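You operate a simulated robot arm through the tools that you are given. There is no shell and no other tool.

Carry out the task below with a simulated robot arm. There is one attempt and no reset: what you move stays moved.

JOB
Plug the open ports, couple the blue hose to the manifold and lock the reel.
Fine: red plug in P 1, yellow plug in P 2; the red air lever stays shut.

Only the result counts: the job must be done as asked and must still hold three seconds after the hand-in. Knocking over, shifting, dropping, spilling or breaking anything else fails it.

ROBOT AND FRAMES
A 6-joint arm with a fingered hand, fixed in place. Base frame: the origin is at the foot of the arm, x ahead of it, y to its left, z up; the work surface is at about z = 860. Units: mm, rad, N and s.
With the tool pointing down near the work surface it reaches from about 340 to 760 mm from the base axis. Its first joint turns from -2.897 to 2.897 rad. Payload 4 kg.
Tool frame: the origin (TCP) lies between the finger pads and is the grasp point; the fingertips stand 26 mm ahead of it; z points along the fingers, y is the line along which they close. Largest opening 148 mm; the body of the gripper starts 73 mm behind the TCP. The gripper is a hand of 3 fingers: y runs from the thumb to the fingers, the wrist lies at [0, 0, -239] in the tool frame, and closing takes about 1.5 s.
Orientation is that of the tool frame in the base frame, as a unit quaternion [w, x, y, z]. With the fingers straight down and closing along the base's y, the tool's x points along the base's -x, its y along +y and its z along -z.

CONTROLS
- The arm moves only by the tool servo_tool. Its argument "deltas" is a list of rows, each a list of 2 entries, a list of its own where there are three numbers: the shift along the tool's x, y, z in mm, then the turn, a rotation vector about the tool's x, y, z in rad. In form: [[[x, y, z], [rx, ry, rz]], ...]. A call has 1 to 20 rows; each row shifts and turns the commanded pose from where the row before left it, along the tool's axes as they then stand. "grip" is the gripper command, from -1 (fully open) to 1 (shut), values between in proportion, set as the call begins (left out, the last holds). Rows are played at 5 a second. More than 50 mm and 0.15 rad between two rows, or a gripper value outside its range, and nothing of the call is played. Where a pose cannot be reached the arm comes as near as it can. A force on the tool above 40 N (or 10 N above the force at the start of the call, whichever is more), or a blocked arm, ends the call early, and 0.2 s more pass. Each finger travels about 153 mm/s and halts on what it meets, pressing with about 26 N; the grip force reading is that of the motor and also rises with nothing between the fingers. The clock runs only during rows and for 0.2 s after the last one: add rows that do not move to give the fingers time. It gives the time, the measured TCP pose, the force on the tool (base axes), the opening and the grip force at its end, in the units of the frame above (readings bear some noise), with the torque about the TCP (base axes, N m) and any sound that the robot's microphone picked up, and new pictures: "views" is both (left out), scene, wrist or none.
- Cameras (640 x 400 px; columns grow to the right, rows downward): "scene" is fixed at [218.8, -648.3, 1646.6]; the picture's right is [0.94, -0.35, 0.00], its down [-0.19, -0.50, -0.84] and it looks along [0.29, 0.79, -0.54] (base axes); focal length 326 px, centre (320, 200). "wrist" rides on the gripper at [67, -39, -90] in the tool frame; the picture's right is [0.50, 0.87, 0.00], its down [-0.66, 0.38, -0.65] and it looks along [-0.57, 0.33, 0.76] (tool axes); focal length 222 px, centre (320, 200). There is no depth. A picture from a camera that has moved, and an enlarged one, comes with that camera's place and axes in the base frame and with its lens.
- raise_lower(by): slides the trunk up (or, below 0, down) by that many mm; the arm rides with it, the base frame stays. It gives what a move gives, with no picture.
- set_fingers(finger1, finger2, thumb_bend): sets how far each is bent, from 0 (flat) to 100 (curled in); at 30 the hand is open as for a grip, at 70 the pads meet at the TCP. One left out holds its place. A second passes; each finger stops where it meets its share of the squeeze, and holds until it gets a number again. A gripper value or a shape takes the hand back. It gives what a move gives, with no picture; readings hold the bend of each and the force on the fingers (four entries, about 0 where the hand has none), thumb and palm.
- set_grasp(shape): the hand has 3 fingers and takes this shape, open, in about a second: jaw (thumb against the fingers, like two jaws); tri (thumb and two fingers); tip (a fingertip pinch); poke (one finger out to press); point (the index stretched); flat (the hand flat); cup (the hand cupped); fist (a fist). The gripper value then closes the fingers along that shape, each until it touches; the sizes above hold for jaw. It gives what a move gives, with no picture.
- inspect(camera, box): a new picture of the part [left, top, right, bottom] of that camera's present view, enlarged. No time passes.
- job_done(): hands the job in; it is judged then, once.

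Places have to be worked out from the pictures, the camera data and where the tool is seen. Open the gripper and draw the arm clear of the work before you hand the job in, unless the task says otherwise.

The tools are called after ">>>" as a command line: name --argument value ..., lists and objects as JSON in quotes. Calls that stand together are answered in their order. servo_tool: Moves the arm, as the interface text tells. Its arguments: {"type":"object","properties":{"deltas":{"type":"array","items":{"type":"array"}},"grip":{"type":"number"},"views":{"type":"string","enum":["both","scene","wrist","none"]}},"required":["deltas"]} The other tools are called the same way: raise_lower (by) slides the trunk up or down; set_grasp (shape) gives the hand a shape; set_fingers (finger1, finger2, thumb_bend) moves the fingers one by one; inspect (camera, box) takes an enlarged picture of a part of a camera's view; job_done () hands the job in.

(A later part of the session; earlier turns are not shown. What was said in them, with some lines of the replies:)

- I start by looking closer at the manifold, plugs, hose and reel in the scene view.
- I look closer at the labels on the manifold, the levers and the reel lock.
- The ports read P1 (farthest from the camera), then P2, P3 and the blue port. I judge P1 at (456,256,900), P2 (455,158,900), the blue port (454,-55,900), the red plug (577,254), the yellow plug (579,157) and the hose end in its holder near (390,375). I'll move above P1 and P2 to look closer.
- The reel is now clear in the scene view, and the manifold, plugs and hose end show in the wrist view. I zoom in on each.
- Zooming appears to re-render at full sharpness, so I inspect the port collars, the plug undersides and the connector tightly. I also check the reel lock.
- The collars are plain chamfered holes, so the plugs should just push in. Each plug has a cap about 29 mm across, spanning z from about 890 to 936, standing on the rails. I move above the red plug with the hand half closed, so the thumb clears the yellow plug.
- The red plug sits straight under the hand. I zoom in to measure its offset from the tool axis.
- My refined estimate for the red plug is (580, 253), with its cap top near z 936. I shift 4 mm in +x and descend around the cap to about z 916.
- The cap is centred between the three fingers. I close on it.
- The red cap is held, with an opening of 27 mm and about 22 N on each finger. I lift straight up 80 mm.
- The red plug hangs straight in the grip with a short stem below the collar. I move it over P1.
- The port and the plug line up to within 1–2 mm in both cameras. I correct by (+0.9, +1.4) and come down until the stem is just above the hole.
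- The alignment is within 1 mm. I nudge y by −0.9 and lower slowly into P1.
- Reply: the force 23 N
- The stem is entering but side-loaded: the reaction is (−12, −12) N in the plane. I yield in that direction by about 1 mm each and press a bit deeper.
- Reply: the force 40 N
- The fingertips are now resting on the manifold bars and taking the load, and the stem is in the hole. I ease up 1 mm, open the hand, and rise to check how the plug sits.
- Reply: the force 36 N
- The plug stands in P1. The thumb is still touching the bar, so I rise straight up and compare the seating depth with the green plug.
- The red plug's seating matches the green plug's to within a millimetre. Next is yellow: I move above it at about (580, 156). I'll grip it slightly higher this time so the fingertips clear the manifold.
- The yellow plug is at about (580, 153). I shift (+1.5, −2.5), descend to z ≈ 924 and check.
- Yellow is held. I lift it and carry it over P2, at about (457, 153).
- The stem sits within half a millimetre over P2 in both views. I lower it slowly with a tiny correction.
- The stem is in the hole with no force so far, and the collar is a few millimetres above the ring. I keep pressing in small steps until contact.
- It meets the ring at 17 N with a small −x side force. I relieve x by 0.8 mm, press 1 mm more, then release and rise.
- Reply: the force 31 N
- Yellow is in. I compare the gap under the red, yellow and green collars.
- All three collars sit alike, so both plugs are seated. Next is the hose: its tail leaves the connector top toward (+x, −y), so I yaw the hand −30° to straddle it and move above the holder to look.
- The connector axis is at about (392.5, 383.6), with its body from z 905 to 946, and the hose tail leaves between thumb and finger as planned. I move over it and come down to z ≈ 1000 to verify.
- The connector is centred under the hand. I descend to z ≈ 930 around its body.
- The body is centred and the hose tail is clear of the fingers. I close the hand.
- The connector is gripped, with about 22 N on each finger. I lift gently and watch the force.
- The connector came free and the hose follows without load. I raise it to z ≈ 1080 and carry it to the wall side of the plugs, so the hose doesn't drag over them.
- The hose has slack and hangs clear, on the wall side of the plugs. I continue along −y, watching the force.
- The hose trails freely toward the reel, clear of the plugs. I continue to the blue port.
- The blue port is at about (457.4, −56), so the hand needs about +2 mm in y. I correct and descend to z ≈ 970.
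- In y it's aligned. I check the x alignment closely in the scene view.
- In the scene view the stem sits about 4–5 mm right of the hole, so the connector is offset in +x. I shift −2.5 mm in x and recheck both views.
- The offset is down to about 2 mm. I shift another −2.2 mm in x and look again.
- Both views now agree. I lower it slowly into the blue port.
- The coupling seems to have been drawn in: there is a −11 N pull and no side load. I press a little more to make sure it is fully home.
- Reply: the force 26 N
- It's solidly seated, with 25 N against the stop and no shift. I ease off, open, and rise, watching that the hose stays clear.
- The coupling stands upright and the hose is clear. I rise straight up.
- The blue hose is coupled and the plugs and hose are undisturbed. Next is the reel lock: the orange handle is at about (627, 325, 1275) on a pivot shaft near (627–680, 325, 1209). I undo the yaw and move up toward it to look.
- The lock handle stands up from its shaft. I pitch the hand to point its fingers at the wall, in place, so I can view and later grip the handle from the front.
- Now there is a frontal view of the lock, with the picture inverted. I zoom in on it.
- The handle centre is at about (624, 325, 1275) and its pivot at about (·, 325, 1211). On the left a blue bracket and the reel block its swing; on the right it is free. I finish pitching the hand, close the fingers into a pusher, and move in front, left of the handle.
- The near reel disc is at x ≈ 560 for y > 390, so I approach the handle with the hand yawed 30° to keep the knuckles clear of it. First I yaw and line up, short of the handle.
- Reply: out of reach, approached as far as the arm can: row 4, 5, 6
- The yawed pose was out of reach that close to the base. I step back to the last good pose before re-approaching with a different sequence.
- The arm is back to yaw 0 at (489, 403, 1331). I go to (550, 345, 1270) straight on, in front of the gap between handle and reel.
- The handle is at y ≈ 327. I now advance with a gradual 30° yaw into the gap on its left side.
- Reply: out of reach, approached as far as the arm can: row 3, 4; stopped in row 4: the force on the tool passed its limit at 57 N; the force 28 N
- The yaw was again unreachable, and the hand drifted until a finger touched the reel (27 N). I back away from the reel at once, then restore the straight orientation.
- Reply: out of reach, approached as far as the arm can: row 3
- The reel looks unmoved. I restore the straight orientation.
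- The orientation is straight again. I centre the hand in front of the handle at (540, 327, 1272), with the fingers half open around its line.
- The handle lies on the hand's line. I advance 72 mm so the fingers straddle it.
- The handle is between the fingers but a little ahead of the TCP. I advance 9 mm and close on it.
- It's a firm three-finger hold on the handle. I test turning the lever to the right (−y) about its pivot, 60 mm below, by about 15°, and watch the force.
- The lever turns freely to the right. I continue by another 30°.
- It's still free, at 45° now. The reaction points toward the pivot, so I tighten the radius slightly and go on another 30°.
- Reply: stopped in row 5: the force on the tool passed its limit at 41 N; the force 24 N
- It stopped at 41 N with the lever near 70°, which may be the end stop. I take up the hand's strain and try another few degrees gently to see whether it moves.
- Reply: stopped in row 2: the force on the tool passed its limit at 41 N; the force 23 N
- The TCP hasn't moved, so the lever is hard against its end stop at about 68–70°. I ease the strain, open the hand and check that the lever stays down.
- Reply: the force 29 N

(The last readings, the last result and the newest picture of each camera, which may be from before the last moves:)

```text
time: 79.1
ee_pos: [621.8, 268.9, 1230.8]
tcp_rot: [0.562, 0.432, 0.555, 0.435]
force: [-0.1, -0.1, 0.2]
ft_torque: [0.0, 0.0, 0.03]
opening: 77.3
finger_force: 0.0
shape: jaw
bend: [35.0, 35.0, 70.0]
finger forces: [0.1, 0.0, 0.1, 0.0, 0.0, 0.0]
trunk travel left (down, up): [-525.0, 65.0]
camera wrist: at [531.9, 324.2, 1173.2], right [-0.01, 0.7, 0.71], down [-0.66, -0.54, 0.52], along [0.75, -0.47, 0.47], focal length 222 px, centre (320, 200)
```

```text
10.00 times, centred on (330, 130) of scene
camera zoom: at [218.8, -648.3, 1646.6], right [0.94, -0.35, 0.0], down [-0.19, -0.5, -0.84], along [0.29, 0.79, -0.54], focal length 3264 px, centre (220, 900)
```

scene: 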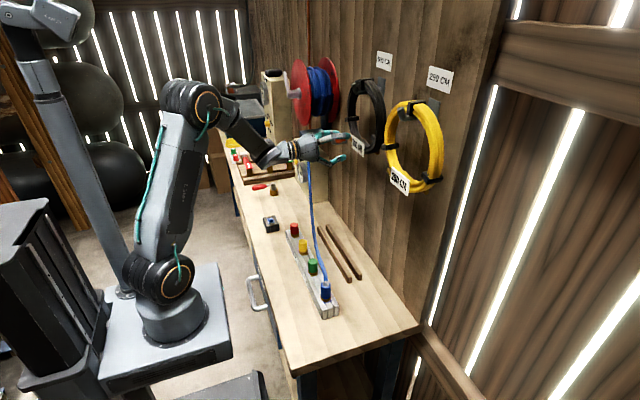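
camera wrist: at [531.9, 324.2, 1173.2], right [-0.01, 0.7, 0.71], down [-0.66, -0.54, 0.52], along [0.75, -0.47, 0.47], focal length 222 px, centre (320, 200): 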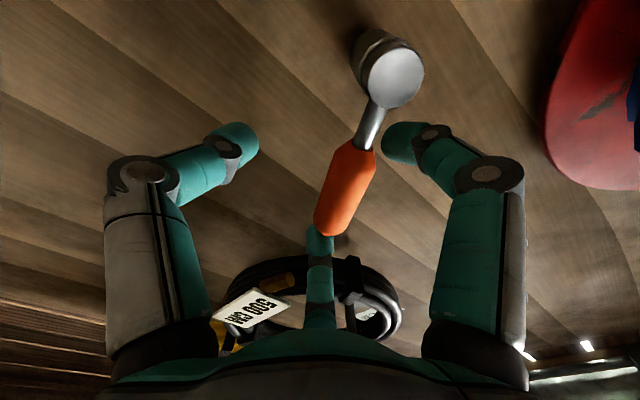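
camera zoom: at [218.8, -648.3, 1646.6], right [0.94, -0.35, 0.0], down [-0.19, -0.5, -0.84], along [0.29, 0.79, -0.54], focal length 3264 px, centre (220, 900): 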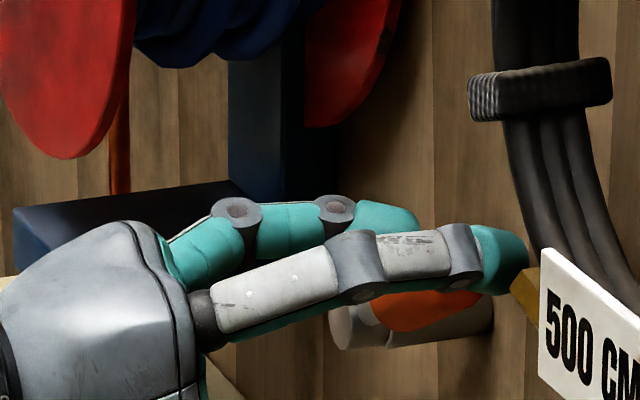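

The lever stays down on its own. I withdraw straight back from it and inspect.

>>> servo_tool --deltas '[[[0, 0, -15], [0, 0, 0]], [[0, 0, -20], [0, 0, 0]], [[0, 0, -25], [0, 0, 0]], [[0, 0, -25], [0, 0, 0]], [[0, 0, -25], [0, 0, 0]], [[0, 0, 0], [0, 0, 0]]]'

>>> inspect --camera "scene" --box '[290, 90, 360, 160]'

>>> inspect --camera "wrist" --box '[220, 0, 480, 260]'

```text
time: 80.5
ee_pos: [510.3, 271.6, 1229.1]
tcp_rot: [0.562, 0.429, 0.557, 0.436]
force: [0.2, 0.1, 0.3]
ft_torque: [0.01, -0.01, 0.0]
opening: 77.6
finger_force: 0.0
shape: jaw
bend: [35.0, 35.0, 70.0]
finger forces: [0.0, 0.1, 0.0, 0.0, 0.0, 0.1]
trunk travel left (down, up): [-525.0, 65.0]
camera wrist: at [420.2, 325.8, 1172.7], right [-0.01, 0.7, 0.71], down [-0.66, -0.54, 0.52], along [0.75, -0.46, 0.47], focal length 222 px, centre (320, 200)
```

scene: 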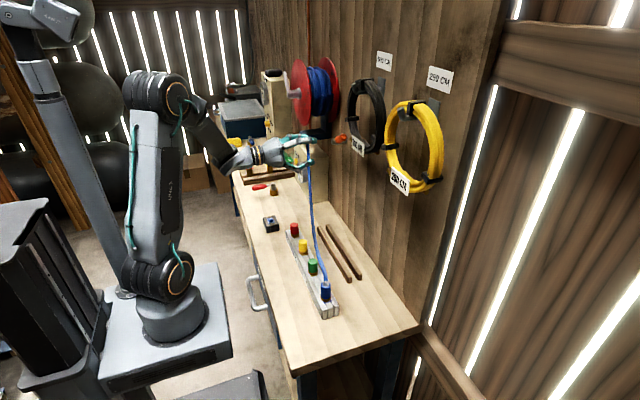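
wrist: 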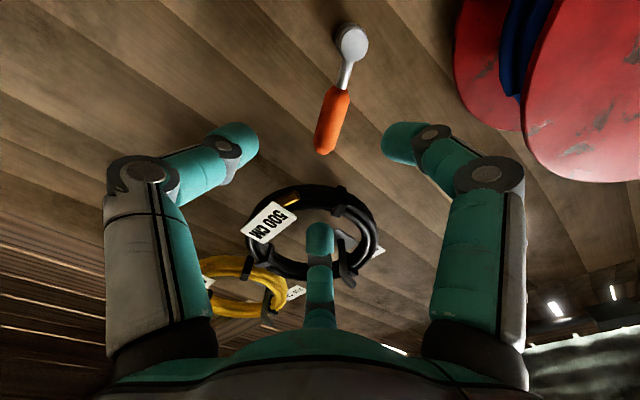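

```text
5.71 times, centred on (325, 125) of scene
camera zoom: at [218.8, -648.3, 1646.6], right [0.94, -0.35, 0.0], down [-0.19, -0.5, -0.84], along [0.29, 0.79, -0.54], focal length 1865 px, centre (291, 629)
```

zoom: 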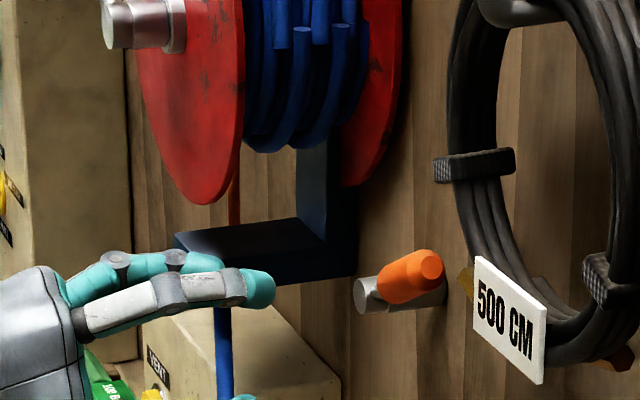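

```text
1.54 times, centred on (350, 130) of wrist
camera zoom: at [420.2, 325.8, 1172.7], right [-0.01, 0.7, 0.71], down [-0.66, -0.54, 0.52], along [0.75, -0.46, 0.47], focal length 342 px, centre (274, 308)
```

zoom: 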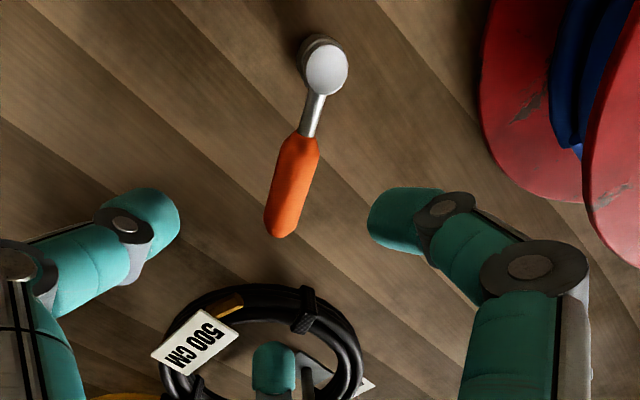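

The lever rests at about 60° from vertical. To be sure that's the true end stop, I'll press down on the handle's outer end from above with closed fingers; first I position in front and above.

>>> servo_tool --deltas '[[[-8.7, 24, 0], [0, 0, 0]], [[-8.7, 24, 0], [0, 0, 0]], [[-8.7, 24, 0], [0, 0, 0]], [[0, 0, 0], [0, 0, 0]], [[0, 0, 0], [0, 0, 0]], [[0, 0, 0], [0, 0, 0]]]' --grip 1

>>> inspect --camera "wrist" --box '[220, 0, 420, 220]'

```text
time: 81.9
ee_pos: [511.1, 264.9, 1305.6]
tcp_rot: [0.562, 0.429, 0.557, 0.435]
force: [-0.8, 0.1, -0.2]
ft_torque: [-0.01, -0.02, 0.0]
opening: 0.0
finger_force: 25.8
shape: jaw
bend: [70.0, 70.0, 70.0]
finger forces: [0.1, 0.1, 0.1, 0.0, 0.0, 0.1]
trunk travel left (down, up): [-525.0, 65.0]
camera wrist: at [419.8, 319.1, 1249.8], right [-0.01, 0.7, 0.71], down [-0.66, -0.54, 0.52], along [0.75, -0.46, 0.47], focal length 222 px, centre (320, 200)
```

scene: 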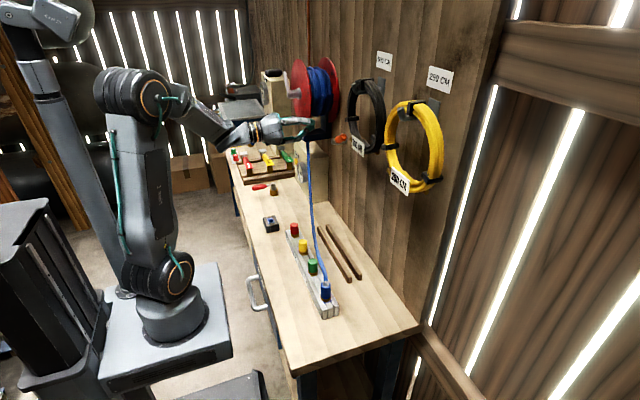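
wrist: 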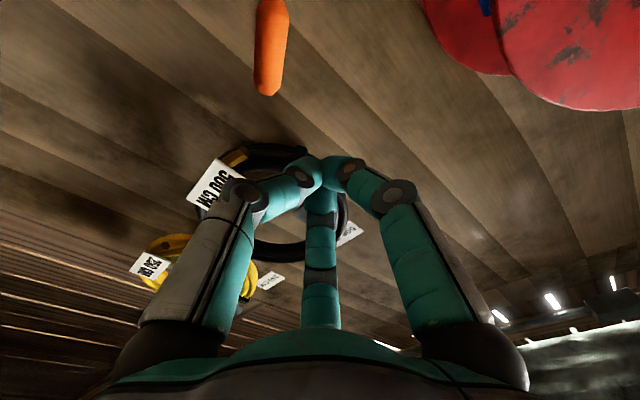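

```text
1.82 times, centred on (320, 110) of wrist
camera zoom: at [419.8, 319.1, 1249.8], right [-0.01, 0.7, 0.71], down [-0.66, -0.54, 0.52], along [0.75, -0.46, 0.47], focal length 404 px, centre (320, 364)
```

zoom: 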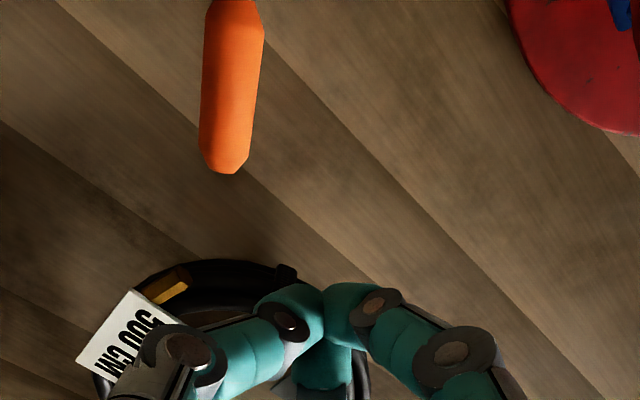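

The handle end is at about (622, 251, 1258). I advance above it, then press down.

>>> servo_tool --deltas '[[[0, 0, 25], [0, 0, 0]], [[0, 0, 25], [0, 0, 0]], [[0, 0, 25], [0, 0, 0]], [[0, 0, 20], [0, 0, 0]], [[0, 0, 0], [0, 0, 0]]]'

>>> inspect --camera "scene" --box '[290, 90, 360, 160]'

```text
time: 83.1
ee_pos: [605.2, 267.8, 1305.1]
tcp_rot: [0.563, 0.428, 0.557, 0.435]
force: [-0.1, 0.4, 0.1]
ft_torque: [0.01, 0.0, -0.02]
opening: 0.0
finger_force: 26.1
shape: jaw
bend: [70.0, 70.0, 70.0]
finger forces: [0.1, 0.0, 0.0, 0.1, 0.0, 0.0]
trunk travel left (down, up): [-525.0, 65.0]
camera wrist: at [514.8, 320.9, 1249.6], right [-0.01, 0.7, 0.71], down [-0.66, -0.54, 0.52], along [0.75, -0.46, 0.47], focal length 222 px, centre (320, 200)
```

scene: 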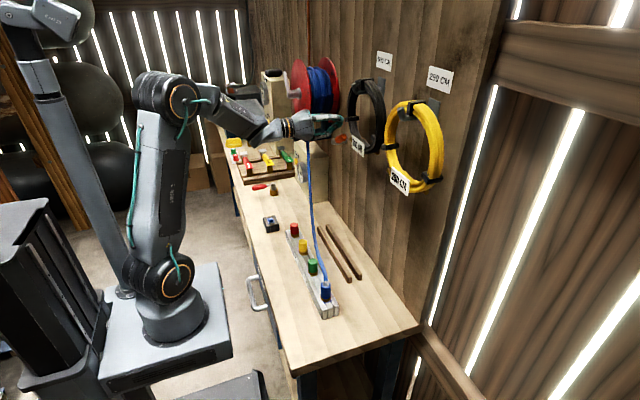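
wrist: 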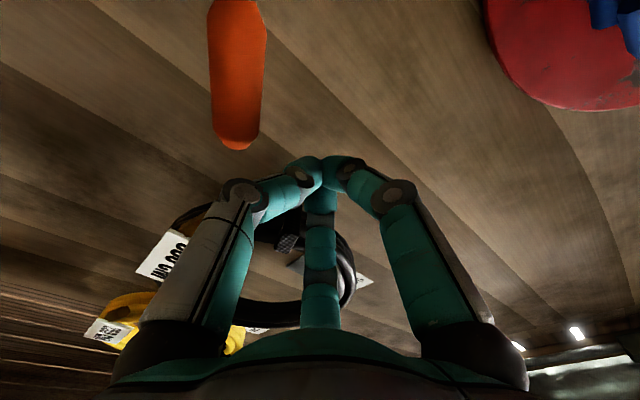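

```text
5.71 times, centred on (325, 125) of scene
camera zoom: at [218.8, -648.3, 1646.6], right [0.94, -0.35, 0.0], down [-0.19, -0.5, -0.84], along [0.29, 0.79, -0.54], focal length 1865 px, centre (291, 629)
```

zoom: 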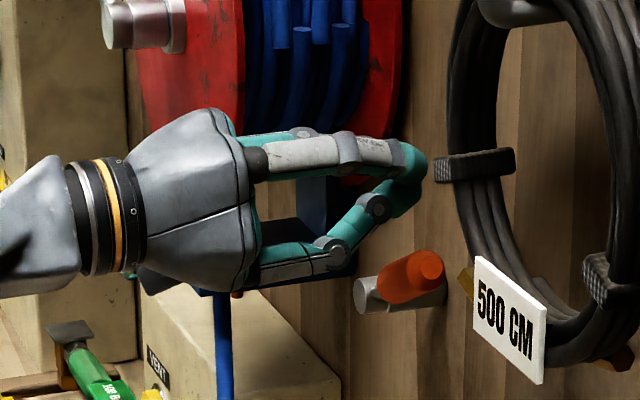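

The fingertips are above the handle end. I press straight down in small steps.

>>> servo_tool --deltas '[[[1.56, -5.8, 0], [0, 0, 0]], [[1.56, -5.8, 0], [0, 0, 0]], [[1.3, -4.8, 0], [0, 0, 0]], [[0.8, -2.9, 0], [0, 0, 0]], [[0.8, -2.9, 0], [0, 0, 0]], [[0.8, -2.9, 0], [0, 0, 0]], [[0.8, -2.9, 0], [0, 0, 0]], [[0.8, -2.9, 0], [0, 0, 0]], [[0.8, -2.9, 0], [0, 0, 0]], [[0.8, -2.9, 0], [0, 0, 0]]]'

>>> inspect --camera "scene" --box '[290, 90, 360, 160]'

```text
time: 85.3
ee_pos: [606.1, 267.1, 1269.1]
tcp_rot: [0.562, 0.428, 0.556, 0.438]
force: [-3.0, 1.6, 10.9]
ft_torque: [-0.08, -0.19, 0.06]
opening: 0.0
finger_force: 26.1
shape: jaw
bend: [70.0, 70.0, 70.0]
finger forces: [0.0, 0.0, 0.1, 0.0, 0.0, 0.1]
trunk travel left (down, up): [-525.0, 65.0]
camera wrist: at [515.4, 321.0, 1213.2], right [-0.01, 0.7, 0.71], down [-0.66, -0.54, 0.52], along [0.75, -0.46, 0.47], focal length 222 px, centre (320, 200)
```

scene: 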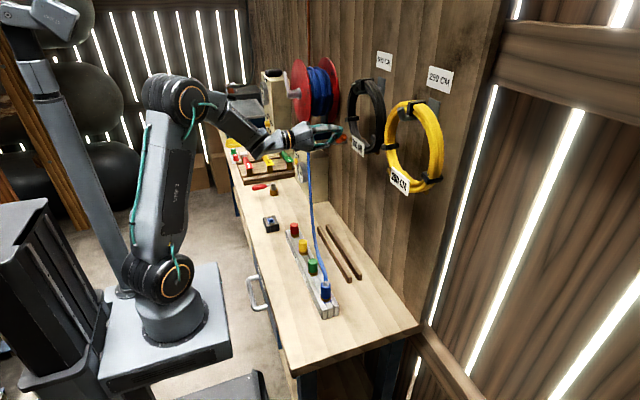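
wrist: 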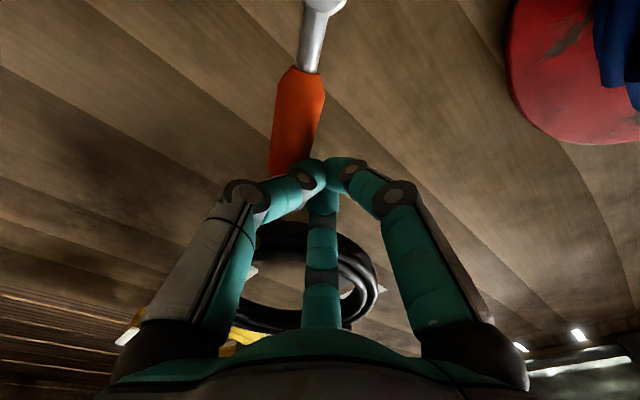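

```text
5.71 times, centred on (325, 125) of scene
camera zoom: at [218.8, -648.3, 1646.6], right [0.94, -0.35, 0.0], down [-0.19, -0.5, -0.84], along [0.29, 0.79, -0.54], focal length 1865 px, centre (291, 629)
```

zoom: 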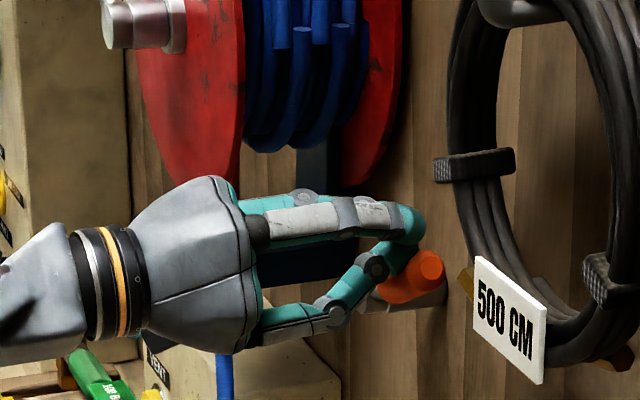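

Contact is made at 11 N and the handle hasn't moved. I press further, toward the 40 N limit.

>>> servo_tool --deltas '[[[0.5, -1.9, 0], [0, 0, 0]], [[0.5, -1.9, 0], [0, 0, 0]], [[0.5, -1.9, 0], [0, 0, 0]], [[0.5, -1.9, 0], [0, 0, 0]], [[0, 0, 0], [0, 0, 0]]]' --views "none"

>>> inspect --camera "scene" --box '[290, 90, 360, 160]'

```text
time: 86.5
ee_pos: [604.8, 266.0, 1261.6]
tcp_rot: [0.563, 0.429, 0.556, 0.437]
force: [-7.1, 4.8, 20.1]
ft_torque: [-0.06, -0.39, 0.05]
opening: 0.3
finger_force: 26.0
shape: jaw
bend: [70.0, 70.0, 70.0]
finger forces: [0.0, 0.0, 0.1, 0.0, 0.1, 0.0]
trunk travel left (down, up): [-525.0, 65.0]
```

```text
5.71 times, centred on (325, 125) of scene
camera zoom: at [218.8, -648.3, 1646.6], right [0.94, -0.35, 0.0], down [-0.19, -0.5, -0.84], along [0.29, 0.79, -0.54], focal length 1865 px, centre (291, 629)
```

zoom: 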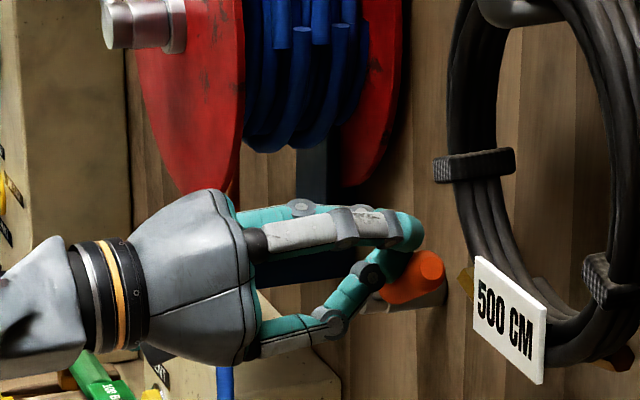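

The handle doesn't move at 20 N, so it is on its end stop and the reel is locked. I lift off and retreat straight back.

>>> servo_tool --deltas '[[[-2.6, 9.7, 0], [0, 0, 0]], [[-5.2, 19.3, 0], [0, 0, 0]], [[-2.6, 9.7, 0], [0, 0, 0]], [[0, 0, -25], [0, 0, 0]], [[0, 0, -25], [0, 0, 0]], [[0, 0, -25], [0, 0, 0]], [[0, 0, -25], [0, 0, 0]], [[0, 0, 0], [0, 0, -0.131]], [[0, 0, 0], [0, 0, -0.131]], [[0, 0, 0], [0, 0, -0.131]], [[0, 0, 0], [0, 0, -0.131]], [[0, 0, 0], [0, 0, -0.131]], [[0, 0, 0], [0, 0, -0.131]], [[0, 0, 0], [0, 0, -0.131]], [[0, 0, 0], [0, 0, -0.131]], [[0, 0, 0], [0, 0, -0.131]], [[0, 0, 0], [0, 0, -0.131]], [[0, 0, 0], [0, 0, 0]]]'

>>> inspect --camera "scene" --box '[290, 90, 360, 160]'

```text
time: 90.3
ee_pos: [503.9, 266.3, 1298.2]
tcp_rot: [0.711, 0.001, 0.703, 0.002]
force: [0.0, -0.7, -0.3]
ft_torque: [0.01, 0.03, 0.0]
opening: 0.1
finger_force: 25.8
shape: jaw
bend: [70.0, 70.0, 70.0]
finger forces: [0.1, 0.0, 0.0, 0.0, 0.2, 0.0]
trunk travel left (down, up): [-525.0, 65.0]
camera wrist: at [415.3, 225.5, 1229.9], right [0.0, 0.87, -0.5], down [-0.66, 0.37, 0.65], along [0.75, 0.33, 0.58], focal length 222 px, centre (320, 200)
```

scene: 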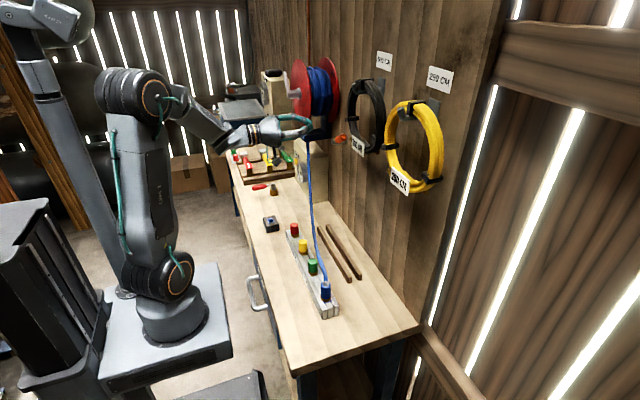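
wrist: 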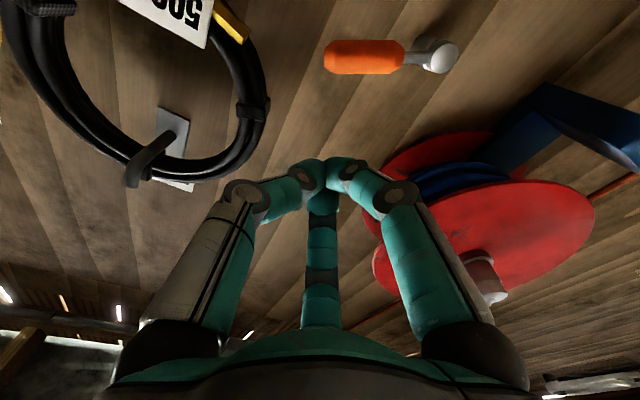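

```text
5.71 times, centred on (325, 125) of scene
camera zoom: at [218.8, -648.3, 1646.6], right [0.94, -0.35, 0.0], down [-0.19, -0.5, -0.84], along [0.29, 0.79, -0.54], focal length 1865 px, centre (291, 629)
```

zoom: 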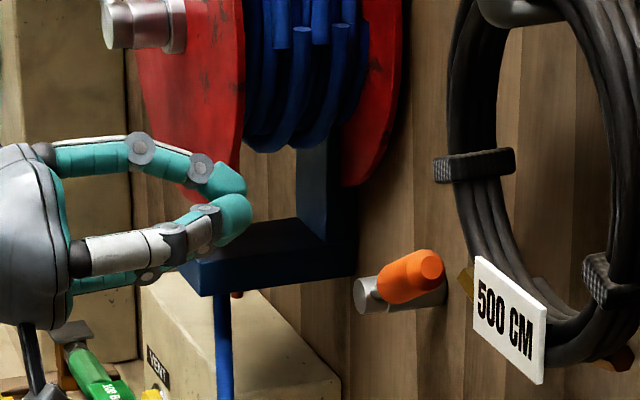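

The lever holds its position. I bring the hand away, pitch it back to vertical, and open the gripper clear of the work.

>>> servo_tool --deltas '[[[0, -30, 0], [0, 0, 0]], [[0, -30, 0], [0, 0, 0]], [[0, 0, 0], [0, 0.143, 0]], [[0, 0, 0], [0, 0.143, 0]], [[0, 0, 0], [0, 0.143, 0]], [[0, 0, 0], [0, 0.143, 0]], [[0, 0, 0], [0, 0.143, 0]], [[0, 0, 0], [0, 0.143, 0]], [[0, 0, 0], [0, 0.143, 0]], [[0, 0, 0], [0, 0.143, 0]], [[0, 0, 0], [0, 0.143, 0]], [[0, 0, 0], [0, 0.143, 0]], [[0, 0, 0], [0, 0.143, 0]], [[10, -30, -15], [0, 0, 0]], [[20, -30, -20], [0, 0, 0]], [[20, -30, -20], [0, 0, 0]], [[20, -30, -20], [0, 0, 0]], [[0, 0, 0], [0, 0, 0]]]' --grip -0.1

>>> inspect --camera "scene" --box '[250, 190, 370, 330]'

>>> inspect --camera "scene" --box '[215, 50, 375, 200]'

```text
time: 94.1
ee_pos: [435.0, 84.7, 1373.7]
tcp_rot: [0.005, -0.001, 1.0, 0.004]
force: [-0.3, 1.1, 0.2]
ft_torque: [0.01, 0.0, -0.01]
opening: 81.4
finger_force: 0.1
shape: jaw
bend: [34.0, 34.0, 70.0]
finger forces: [0.0, 0.0, 0.0, 0.1, 0.0, 0.1]
trunk travel left (down, up): [-525.0, 65.0]
camera wrist: at [366.7, 43.4, 1462.4], right [-0.5, 0.86, 0.0], down [0.65, 0.38, 0.66], along [0.57, 0.33, -0.75], focal length 222 px, centre (320, 200)
```

scene: 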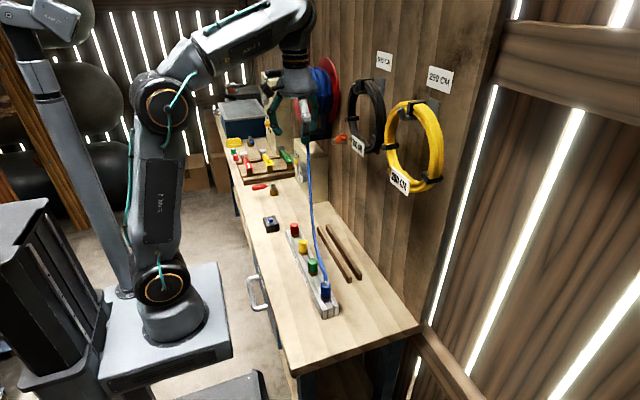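
wrist: 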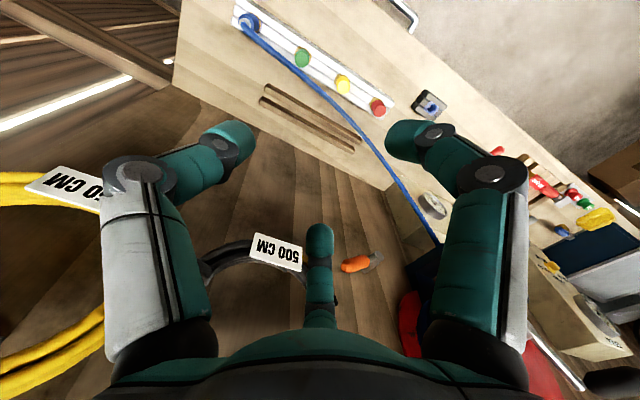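

```text
2.86 times, centred on (310, 260) of scene
camera zoom: at [218.8, -648.3, 1646.6], right [0.94, -0.35, 0.0], down [-0.19, -0.5, -0.84], along [0.29, 0.79, -0.54], focal length 932 px, centre (349, 29)
```

zoom: 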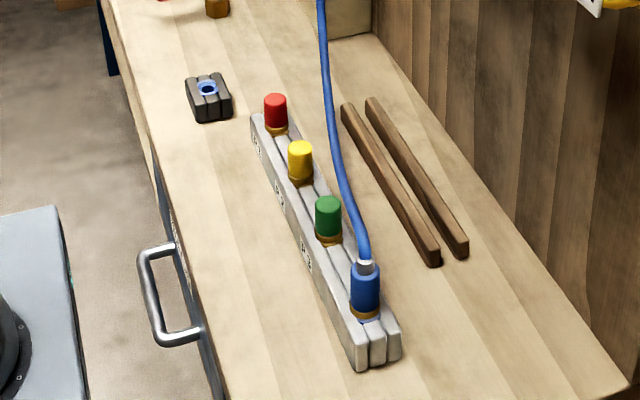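

```text
2.67 times, centred on (295, 125) of scene
camera zoom: at [218.8, -648.3, 1646.6], right [0.94, -0.35, 0.0], down [-0.19, -0.5, -0.84], along [0.29, 0.79, -0.54], focal length 870 px, centre (387, 400)
```

zoom: 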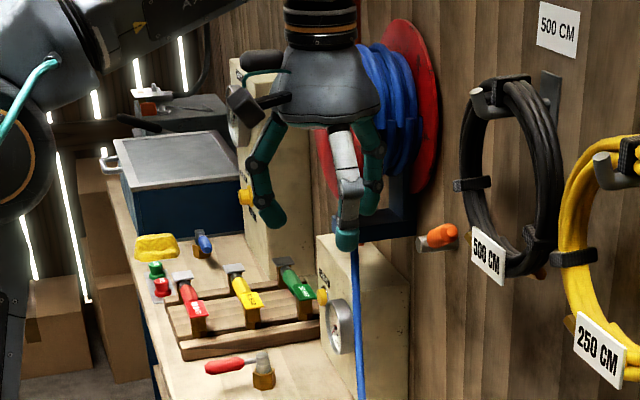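

Everything looks in place. I take one last close look at the blue coupling and the plug seats before handing in.

>>> inspect --camera "scene" --box '[310, 270, 345, 315]'

>>> inspect --camera "scene" --box '[280, 215, 325, 280]'

>>> inspect --camera "wrist" --box '[225, 5, 285, 55]'

```text
8.89 times, centred on (328, 292) of scene
camera zoom: at [218.8, -648.3, 1646.6], right [0.94, -0.35, 0.0], down [-0.19, -0.5, -0.84], along [0.29, 0.79, -0.54], focal length 2901 px, centre (253, -622)
```

zoom: 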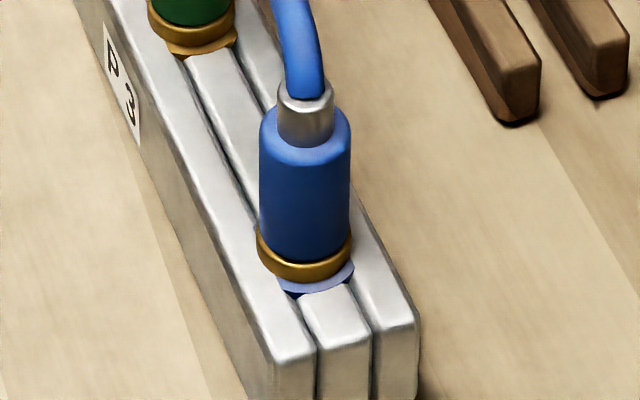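

```text
6.15 times, centred on (302, 248) of scene
camera zoom: at [218.8, -648.3, 1646.6], right [0.94, -0.35, 0.0], down [-0.19, -0.5, -0.84], along [0.29, 0.79, -0.54], focal length 2008 px, centre (428, -92)
```

zoom: 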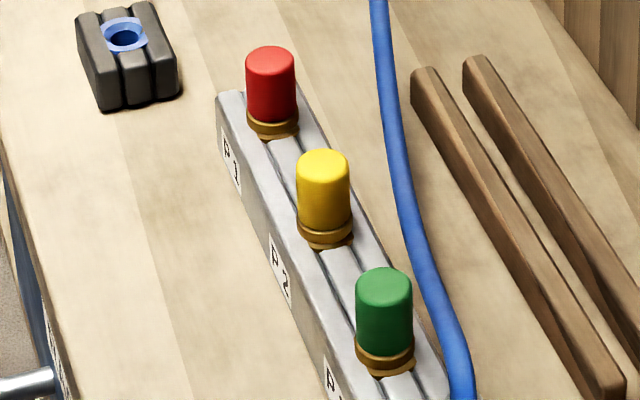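

```text
8.00 times, centred on (255, 30) of wrist
camera zoom: at [366.7, 43.4, 1462.4], right [-0.5, 0.86, 0.0], down [0.65, 0.38, 0.66], along [0.57, 0.33, -0.75], focal length 1777 px, centre (840, 1560)
```

zoom: 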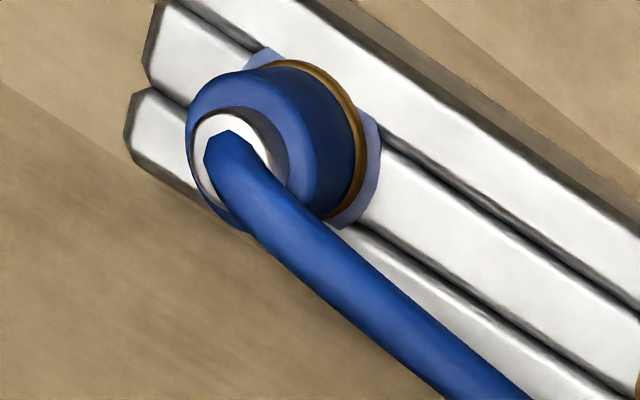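

Red is in P1, yellow in P2, the blue coupling is seated and the lock lever is on its stop. I open the hand fully, then hand the job in.

>>> servo_tool --deltas '[[[0, 0, 0], [0, 0, 0]], [[0, 0, 0], [0, 0, 0]], [[0, 0, 0], [0, 0, 0]], [[0, 0, 0], [0, 0, 0]], [[0, 0, 0], [0, 0, 0]]]' --grip -1 --views "scene"

>>> job_done

```text
time: 95.3
ee_pos: [435.7, 84.0, 1373.5]
tcp_rot: [0.006, -0.002, 1.0, 0.002]
force: [-0.2, 0.1, 0.6]
ft_torque: [0.0, 0.0, 0.0]
opening: 147.8
finger_force: 0.1
shape: jaw
bend: [30.0, 30.0, 30.0]
finger forces: [0.0, 0.0, 0.0, 0.0, 0.0, 0.0]
trunk travel left (down, up): [-525.0, 65.0]
```

scene: 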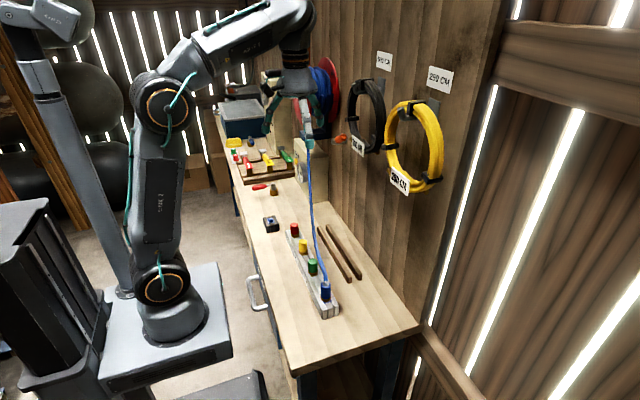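

```text
The job is handed in.
```

All three parts of the job are done, and I've handed it in. I haven't seen the result of the judging.

- **Plugs:** the red plug is in P 1 and the yellow plug is in P 2. Both sit at the same depth as the green plug in P 3.
- **Blue hose:** it is coupled to the blue port at the end of the manifold, pressed home and standing upright. The hose runs clear of the plugs on the wall side.
- **Reel lock:** nothing marks which way the orange lever locks. I turned it to the right, the only way it could swing freely, until it reached a hard stop about 60° from vertical. It stayed there when I let go and did not move when I pressed on it again.
- **Red air lever:** I never touched it.

While lining up on the lock lever, one finger bumped the reel; the force peaked at 57 N before the arm stopped itself. The reel looked unmoved afterwards.

The gripper is fully open and the arm is drawn clear of the work.
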